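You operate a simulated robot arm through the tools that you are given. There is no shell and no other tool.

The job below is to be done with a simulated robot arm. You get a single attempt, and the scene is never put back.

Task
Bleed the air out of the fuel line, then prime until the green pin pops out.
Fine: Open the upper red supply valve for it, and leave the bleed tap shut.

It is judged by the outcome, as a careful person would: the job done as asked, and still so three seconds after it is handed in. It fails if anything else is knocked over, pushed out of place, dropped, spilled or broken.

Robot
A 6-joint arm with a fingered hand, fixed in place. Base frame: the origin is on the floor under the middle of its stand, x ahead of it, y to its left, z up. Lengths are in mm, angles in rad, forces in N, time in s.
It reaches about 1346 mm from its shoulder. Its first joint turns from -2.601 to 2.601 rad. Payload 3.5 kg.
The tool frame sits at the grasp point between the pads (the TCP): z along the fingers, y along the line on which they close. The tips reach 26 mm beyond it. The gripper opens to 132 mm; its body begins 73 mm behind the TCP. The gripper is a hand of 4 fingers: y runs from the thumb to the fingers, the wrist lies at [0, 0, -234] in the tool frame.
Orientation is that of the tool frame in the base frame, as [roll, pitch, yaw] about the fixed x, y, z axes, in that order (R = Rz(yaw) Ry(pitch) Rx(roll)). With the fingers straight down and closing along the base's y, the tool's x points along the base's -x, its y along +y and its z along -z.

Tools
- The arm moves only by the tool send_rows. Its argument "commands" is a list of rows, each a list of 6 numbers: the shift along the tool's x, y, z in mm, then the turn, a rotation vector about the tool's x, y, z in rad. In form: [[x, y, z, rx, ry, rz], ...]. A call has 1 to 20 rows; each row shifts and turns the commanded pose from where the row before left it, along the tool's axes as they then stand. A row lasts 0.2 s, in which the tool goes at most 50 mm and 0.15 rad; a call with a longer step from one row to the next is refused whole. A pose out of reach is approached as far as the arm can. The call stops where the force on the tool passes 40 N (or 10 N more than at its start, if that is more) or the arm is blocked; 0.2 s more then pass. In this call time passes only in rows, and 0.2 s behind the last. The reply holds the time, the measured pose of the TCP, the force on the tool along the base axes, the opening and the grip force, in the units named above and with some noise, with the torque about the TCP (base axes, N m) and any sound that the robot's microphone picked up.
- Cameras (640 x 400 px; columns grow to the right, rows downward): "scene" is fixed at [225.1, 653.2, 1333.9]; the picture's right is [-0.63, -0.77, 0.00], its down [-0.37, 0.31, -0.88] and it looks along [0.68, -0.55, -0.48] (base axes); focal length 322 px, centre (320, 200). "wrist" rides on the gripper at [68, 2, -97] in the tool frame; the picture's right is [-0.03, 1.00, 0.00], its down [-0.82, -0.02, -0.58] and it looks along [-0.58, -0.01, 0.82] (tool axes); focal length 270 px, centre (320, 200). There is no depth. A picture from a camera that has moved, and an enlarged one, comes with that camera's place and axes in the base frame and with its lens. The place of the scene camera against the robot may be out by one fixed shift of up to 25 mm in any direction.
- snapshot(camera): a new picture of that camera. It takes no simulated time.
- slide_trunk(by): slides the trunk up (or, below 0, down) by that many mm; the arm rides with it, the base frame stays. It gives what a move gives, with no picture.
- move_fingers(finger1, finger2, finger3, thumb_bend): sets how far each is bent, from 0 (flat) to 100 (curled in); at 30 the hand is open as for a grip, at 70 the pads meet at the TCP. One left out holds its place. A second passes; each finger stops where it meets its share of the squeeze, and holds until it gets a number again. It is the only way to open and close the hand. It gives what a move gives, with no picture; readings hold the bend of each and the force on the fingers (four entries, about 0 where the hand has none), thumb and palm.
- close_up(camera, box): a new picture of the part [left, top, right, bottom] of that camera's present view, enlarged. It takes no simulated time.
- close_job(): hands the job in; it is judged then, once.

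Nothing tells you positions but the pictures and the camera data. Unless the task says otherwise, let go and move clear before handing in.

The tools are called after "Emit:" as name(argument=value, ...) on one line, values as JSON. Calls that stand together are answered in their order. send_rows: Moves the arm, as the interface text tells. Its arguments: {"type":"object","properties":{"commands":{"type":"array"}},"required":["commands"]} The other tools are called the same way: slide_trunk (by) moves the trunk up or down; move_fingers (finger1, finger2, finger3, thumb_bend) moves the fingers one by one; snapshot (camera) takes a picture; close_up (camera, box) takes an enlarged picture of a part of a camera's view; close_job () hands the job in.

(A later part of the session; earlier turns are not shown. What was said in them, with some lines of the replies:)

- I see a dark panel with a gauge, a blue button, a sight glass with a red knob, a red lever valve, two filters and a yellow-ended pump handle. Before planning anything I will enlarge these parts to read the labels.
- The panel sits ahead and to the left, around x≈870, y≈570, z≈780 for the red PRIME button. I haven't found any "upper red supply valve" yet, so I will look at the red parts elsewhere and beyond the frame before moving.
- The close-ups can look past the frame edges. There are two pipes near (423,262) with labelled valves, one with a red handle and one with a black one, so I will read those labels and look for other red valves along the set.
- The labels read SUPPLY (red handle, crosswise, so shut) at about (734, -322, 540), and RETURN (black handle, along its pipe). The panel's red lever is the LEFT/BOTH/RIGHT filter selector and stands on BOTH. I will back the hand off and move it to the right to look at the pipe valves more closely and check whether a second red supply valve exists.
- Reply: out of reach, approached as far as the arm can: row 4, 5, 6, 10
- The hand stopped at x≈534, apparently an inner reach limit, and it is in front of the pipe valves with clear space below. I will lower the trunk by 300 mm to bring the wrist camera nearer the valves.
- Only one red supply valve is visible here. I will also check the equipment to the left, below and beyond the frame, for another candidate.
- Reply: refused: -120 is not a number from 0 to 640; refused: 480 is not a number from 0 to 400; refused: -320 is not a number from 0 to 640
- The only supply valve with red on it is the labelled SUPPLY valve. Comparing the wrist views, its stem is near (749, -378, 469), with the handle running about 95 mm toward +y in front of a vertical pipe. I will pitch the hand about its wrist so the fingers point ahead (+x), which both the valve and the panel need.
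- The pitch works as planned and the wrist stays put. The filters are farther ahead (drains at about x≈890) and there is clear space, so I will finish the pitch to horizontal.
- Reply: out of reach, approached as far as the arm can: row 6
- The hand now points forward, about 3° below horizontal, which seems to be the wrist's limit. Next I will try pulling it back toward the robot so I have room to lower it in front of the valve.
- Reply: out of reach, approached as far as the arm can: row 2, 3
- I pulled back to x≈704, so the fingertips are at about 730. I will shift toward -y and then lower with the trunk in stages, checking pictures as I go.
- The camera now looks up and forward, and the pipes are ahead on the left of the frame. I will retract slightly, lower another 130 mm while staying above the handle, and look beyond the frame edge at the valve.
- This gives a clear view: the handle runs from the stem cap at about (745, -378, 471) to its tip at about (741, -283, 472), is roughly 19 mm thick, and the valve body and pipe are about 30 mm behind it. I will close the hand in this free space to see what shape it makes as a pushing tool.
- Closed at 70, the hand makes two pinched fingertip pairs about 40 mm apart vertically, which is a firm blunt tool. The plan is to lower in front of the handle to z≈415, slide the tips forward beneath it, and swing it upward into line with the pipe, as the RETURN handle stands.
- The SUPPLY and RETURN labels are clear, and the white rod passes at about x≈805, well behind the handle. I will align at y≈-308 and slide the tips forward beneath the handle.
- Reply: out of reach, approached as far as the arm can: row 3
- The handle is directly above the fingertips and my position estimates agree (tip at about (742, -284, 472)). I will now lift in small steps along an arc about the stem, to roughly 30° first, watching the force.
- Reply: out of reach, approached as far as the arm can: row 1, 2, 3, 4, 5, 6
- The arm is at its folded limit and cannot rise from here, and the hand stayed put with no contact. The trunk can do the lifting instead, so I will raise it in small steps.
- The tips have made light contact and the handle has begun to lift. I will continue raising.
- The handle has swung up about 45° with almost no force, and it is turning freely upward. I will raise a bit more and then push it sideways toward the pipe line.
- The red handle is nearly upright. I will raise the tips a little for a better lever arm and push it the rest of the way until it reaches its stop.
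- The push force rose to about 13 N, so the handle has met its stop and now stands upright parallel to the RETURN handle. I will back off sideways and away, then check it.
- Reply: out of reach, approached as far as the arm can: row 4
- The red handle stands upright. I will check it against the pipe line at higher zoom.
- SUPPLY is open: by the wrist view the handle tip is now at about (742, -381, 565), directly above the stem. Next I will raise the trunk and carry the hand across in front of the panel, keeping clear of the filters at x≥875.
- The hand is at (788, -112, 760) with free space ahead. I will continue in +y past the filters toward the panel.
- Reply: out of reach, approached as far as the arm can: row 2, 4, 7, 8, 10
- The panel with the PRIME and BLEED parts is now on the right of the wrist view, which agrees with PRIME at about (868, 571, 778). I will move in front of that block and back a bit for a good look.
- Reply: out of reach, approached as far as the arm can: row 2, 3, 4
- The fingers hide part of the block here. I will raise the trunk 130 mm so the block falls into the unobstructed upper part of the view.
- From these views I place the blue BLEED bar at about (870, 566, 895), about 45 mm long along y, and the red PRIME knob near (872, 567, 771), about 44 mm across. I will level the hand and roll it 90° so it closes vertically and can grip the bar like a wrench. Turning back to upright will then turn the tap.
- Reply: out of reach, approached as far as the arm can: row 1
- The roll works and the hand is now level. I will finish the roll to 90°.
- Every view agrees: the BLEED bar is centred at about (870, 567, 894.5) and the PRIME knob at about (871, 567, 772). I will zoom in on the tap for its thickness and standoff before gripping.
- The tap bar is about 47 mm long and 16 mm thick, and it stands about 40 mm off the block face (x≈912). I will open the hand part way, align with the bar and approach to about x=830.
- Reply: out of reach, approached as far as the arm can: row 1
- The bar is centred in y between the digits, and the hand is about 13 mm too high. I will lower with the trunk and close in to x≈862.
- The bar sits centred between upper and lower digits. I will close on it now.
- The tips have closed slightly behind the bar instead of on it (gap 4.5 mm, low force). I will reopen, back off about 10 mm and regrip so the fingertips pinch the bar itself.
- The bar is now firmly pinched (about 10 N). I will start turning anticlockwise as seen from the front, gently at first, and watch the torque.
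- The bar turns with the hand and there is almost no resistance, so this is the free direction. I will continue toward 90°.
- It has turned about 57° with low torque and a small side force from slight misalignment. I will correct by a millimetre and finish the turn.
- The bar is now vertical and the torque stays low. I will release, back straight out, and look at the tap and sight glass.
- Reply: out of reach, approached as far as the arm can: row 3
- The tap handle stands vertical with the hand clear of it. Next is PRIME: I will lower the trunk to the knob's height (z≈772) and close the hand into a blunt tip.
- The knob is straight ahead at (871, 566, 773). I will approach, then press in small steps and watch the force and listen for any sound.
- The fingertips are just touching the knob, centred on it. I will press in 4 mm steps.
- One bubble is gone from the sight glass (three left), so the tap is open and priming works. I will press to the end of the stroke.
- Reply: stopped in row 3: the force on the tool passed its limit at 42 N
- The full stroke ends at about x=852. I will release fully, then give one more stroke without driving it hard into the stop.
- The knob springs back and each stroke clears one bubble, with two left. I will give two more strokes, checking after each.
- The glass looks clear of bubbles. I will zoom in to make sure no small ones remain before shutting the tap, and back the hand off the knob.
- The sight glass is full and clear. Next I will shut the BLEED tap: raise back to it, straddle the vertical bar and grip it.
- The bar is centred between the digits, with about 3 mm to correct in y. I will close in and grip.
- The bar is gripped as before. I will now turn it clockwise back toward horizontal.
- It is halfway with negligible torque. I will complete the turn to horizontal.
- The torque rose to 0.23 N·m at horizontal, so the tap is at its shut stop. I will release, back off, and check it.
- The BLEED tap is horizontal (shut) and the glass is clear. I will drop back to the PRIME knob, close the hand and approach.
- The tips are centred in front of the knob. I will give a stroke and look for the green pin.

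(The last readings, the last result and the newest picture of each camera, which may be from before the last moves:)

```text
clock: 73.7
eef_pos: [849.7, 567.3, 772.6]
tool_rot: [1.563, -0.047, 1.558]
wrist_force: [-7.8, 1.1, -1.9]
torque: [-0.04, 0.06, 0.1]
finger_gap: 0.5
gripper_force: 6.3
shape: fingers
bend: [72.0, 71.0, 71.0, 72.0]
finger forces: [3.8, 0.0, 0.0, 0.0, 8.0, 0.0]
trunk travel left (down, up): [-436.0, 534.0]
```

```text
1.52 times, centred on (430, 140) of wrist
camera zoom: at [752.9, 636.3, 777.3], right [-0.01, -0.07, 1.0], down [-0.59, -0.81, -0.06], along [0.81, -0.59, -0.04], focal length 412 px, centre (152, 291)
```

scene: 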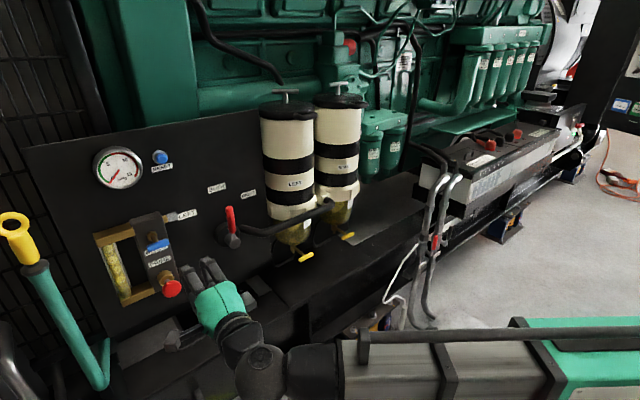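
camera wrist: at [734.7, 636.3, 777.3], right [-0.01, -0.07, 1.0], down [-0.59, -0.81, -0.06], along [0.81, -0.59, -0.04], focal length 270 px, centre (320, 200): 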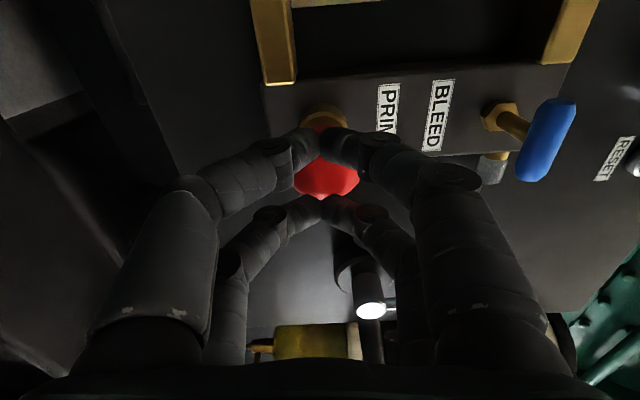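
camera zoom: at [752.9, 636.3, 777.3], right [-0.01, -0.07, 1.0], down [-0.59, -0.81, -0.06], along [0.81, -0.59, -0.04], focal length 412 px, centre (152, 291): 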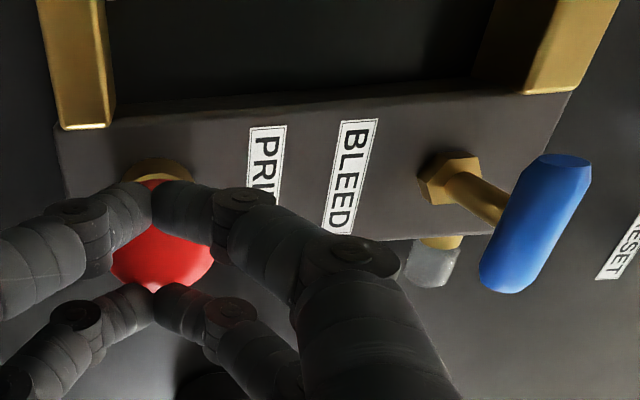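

No pin shows after the first stroke. I will give another and check the fitting and the rest of the block.

Emit:
send_rows(commands=[[0, 0, -10, 0, 0, 0], [0, 0, -9, 0, 0, 0], [0, 0, 0, 0, 0, 0], [0, 0, 5, 0, 0, 0], [0, 0, 5, 0, 0, 0], [0, 0, 5, 0, 0, 0], [0, 0, 4, 0, 0, 0]])

Emit:
close_up(camera="scene", box=[80, 190, 270, 320])

Emit:
close_up(camera="scene", box=[150, 195, 210, 250])

```text
clock: 75.3
eef_pos: [848.2, 565.9, 772.7]
tool_rot: [1.564, -0.048, 1.557]
wrist_force: [-8.3, 1.6, -1.9]
torque: [-0.05, 0.12, 0.13]
finger_gap: 0.0
gripper_force: 5.7
shape: fingers
bend: [72.0, 71.0, 71.0, 72.0]
finger forces: [3.5, 0.1, 0.0, 0.0, 8.4, 0.0]
trunk travel left (down, up): [-436.0, 534.0]
```

```text
3.08 times, centred on (175, 255) of scene
camera zoom: at [225.1, 653.2, 1333.9], right [-0.63, -0.77, 0.0], down [-0.37, 0.31, -0.88], along [0.68, -0.55, -0.48], focal length 991 px, centre (766, 31)
```

zoom: 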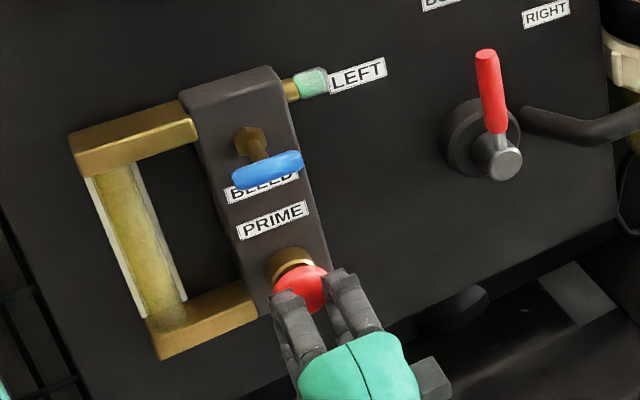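

```text
7.27 times, centred on (180, 222) of scene
camera zoom: at [225.1, 653.2, 1333.9], right [-0.63, -0.77, 0.0], down [-0.37, 0.31, -0.88], along [0.68, -0.55, -0.48], focal length 2343 px, centre (1338, 36)
```

zoom: 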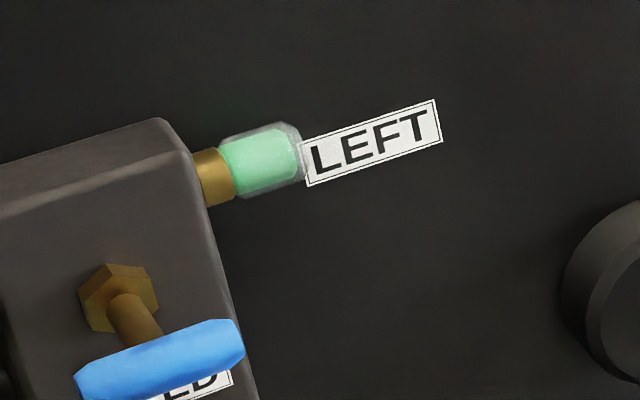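

The green pin has popped out inside the clear cap. I will stop priming, release the knob, and check that the pin stays out.

Emit:
send_rows(commands=[[0, 0, -20, 0, 0, 0], [0, 0, -40, 0, 0, 0], [0, 0, -40, 0, 0, 0], [0, 0, 0, 0, 0, 0], [0, 0, 0, 0, 0, 0]])

Emit:
close_up(camera="scene", box=[150, 195, 210, 250])

Emit:
close_up(camera="scene", box=[80, 130, 270, 320])

Emit:
close_up(camera="wrist", box=[220, 40, 640, 240])

Emit:
close_up(camera="scene", box=[400, 210, 480, 270])

```text
clock: 76.5
eef_pos: [748.0, 564.2, 772.4]
tool_rot: [1.566, -0.046, 1.556]
wrist_force: [-0.1, -0.7, 1.0]
torque: [-0.03, -0.04, 0.0]
finger_gap: 0.0
gripper_force: 0.0
shape: fingers
bend: [71.0, 71.0, 71.0, 71.0]
finger forces: [0.1, 0.1, 0.0, 0.1, 0.0, 0.0]
trunk travel left (down, up): [-436.0, 534.0]
```

```text
7.27 times, centred on (180, 222) of scene
camera zoom: at [225.1, 653.2, 1333.9], right [-0.63, -0.77, 0.0], down [-0.37, 0.31, -0.88], along [0.68, -0.55, -0.48], focal length 2343 px, centre (1338, 36)
```

zoom: 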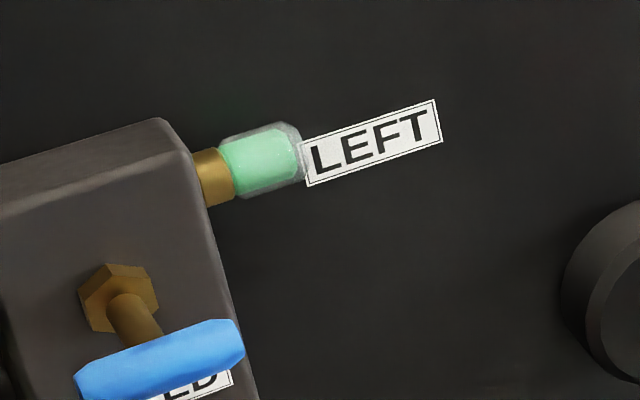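

```text
2.11 times, centred on (175, 225) of scene
camera zoom: at [225.1, 653.2, 1333.9], right [-0.63, -0.77, 0.0], down [-0.37, 0.31, -0.88], along [0.68, -0.55, -0.48], focal length 678 px, centre (625, 147)
```

zoom: 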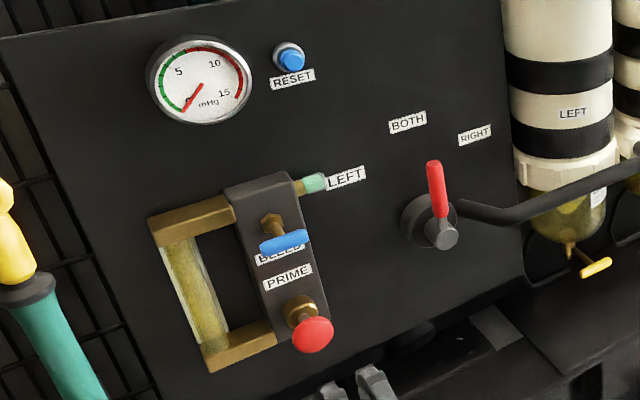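

```text
1.52 times, centred on (430, 140) of wrist
camera zoom: at [652.0, 634.9, 777.0], right [-0.01, -0.07, 1.0], down [-0.59, -0.81, -0.06], along [0.81, -0.59, -0.04], focal length 412 px, centre (152, 291)
```

zoom: 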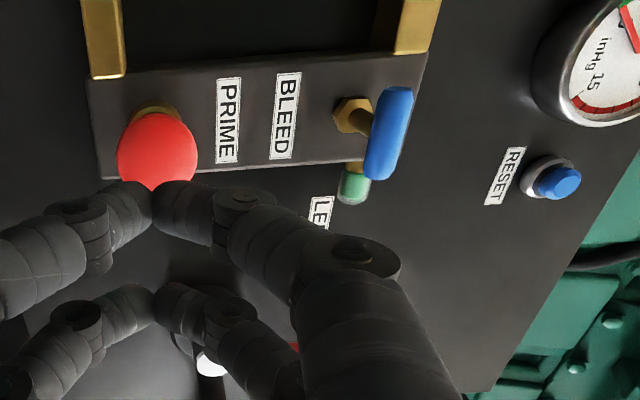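

```text
6.67 times, centred on (440, 240) of scene
camera zoom: at [225.1, 653.2, 1333.9], right [-0.63, -0.77, 0.0], down [-0.37, 0.31, -0.88], along [0.68, -0.55, -0.48], focal length 2148 px, centre (-480, -67)
```

zoom: 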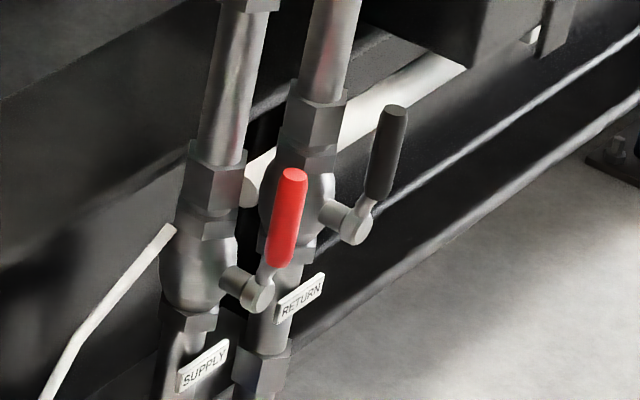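

The pin stays out, BLEED is shut, the sight glass is clear and SUPPLY stands open. I will move the hand farther away, let a few seconds pass, and check once more before handing in.

Emit:
send_rows(commands=[[-40, 0, 0, 0, 0, 0], [-40, 0, 0, 0, 0, 0], [-40, 0, 0, 0, 0, 0], [0, 0, 0, 0, 0, 0], [0, 0, 0, 0, 0, 0], [0, 0, 0, 0, 0, 0], [0, 0, 0, 0, 0, 0], [0, 0, 0, 0, 0, 0], [0, 0, 0, 0, 0, 0], [0, 0, 0, 0, 0, 0], [0, 0, 0, 0, 0, 0], [0, 0, 0, 0, 0, 0], [0, 0, 0, 0, 0, 0], [0, 0, 0, 0, 0, 0], [0, 0, 0, 0, 0, 0], [0, 0, 0, 0, 0, 0], [0, 0, 0, 0, 0, 0], [0, 0, 0, 0, 0, 0]])

Emit:
close_up(camera="scene", box=[80, 130, 270, 320])

Emit:
snapshot(camera="scene")

Emit:
close_up(camera="scene", box=[95, 200, 215, 310])

```text
clock: 80.3
eef_pos: [748.0, 446.8, 770.6]
tool_rot: [1.569, -0.048, 1.555]
wrist_force: [-0.4, -0.6, -0.8]
torque: [0.03, -0.04, -0.01]
finger_gap: 0.0
gripper_force: 0.1
shape: fingers
bend: [71.0, 71.0, 71.0, 71.0]
finger forces: [0.0, 0.0, 0.1, 0.0, 0.0, 0.0]
out of reach, approached as far as the arm can: row 3
trunk travel left (down, up): [-436.0, 534.0]
```

```text
2.11 times, centred on (175, 225) of scene
camera zoom: at [225.1, 653.2, 1333.9], right [-0.63, -0.77, 0.0], down [-0.37, 0.31, -0.88], along [0.68, -0.55, -0.48], focal length 678 px, centre (625, 147)
```

zoom: 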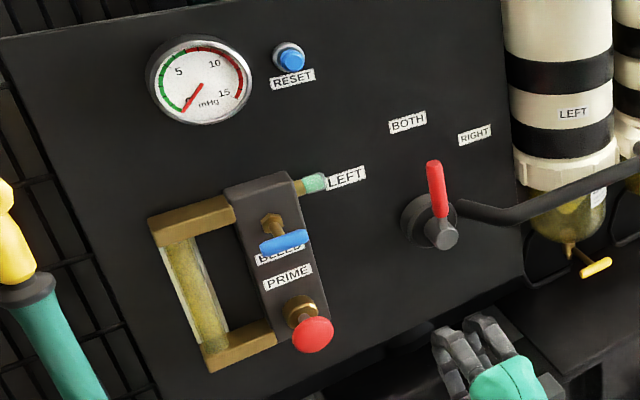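

```text
taken
```

scene: 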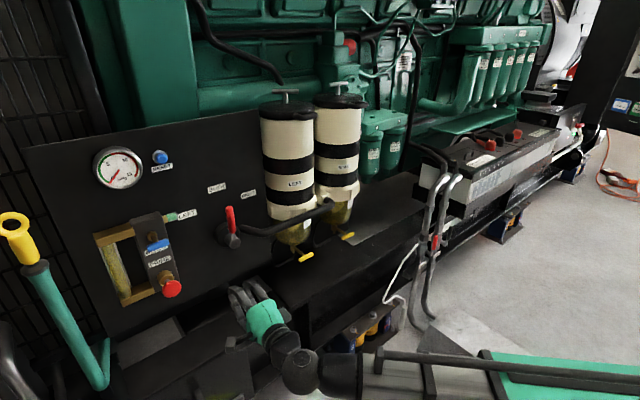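

```text
3.64 times, centred on (155, 255) of scene
camera zoom: at [225.1, 653.2, 1333.9], right [-0.63, -0.77, 0.0], down [-0.37, 0.31, -0.88], along [0.68, -0.55, -0.48], focal length 1171 px, centre (920, 0)
```

zoom: 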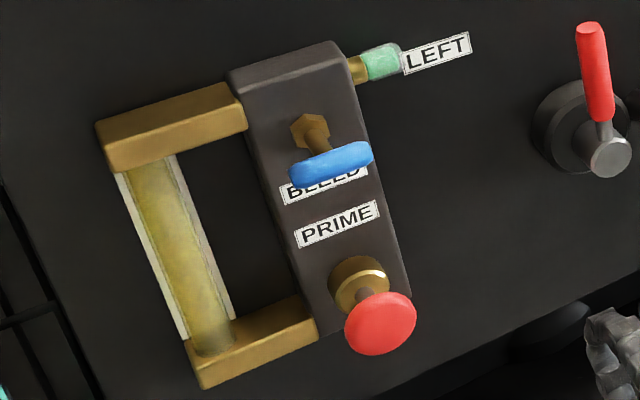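

After nearly four more seconds nothing has changed: the green pin is out, the sight glass is clear, BLEED is shut, SUPPLY is open and the selector is still on BOTH. The hand is clear of everything, so I am handing the job in.

Emit:
close_job()

```text
The job is handed in.
```

The air is bled out of the fuel line, and the green pin has popped out in its clear cap. I watched it for nearly four seconds with the hand clear before handing in, and nothing changed.

- **Supply valve:** I opened the red-handled valve labelled SUPPLY, and it is still open. It was the only red supply valve I could find, so I took it to be the "upper" one. The other red lever, on the panel, is the LEFT/BOTH/RIGHT filter selector, which I left on BOTH.
- **Bleeding:** I opened the blue BLEED tap and pressed PRIME four times. The sight glass went from four bubbles to none.
- **Bleed tap:** I turned it back to its shut stop before the final priming, and it is still shut.
- **Priming:** The pin came out on the second stroke after that, and I stopped there.

Nothing else was knocked or moved, and the hand is clear of the panel and pipes.
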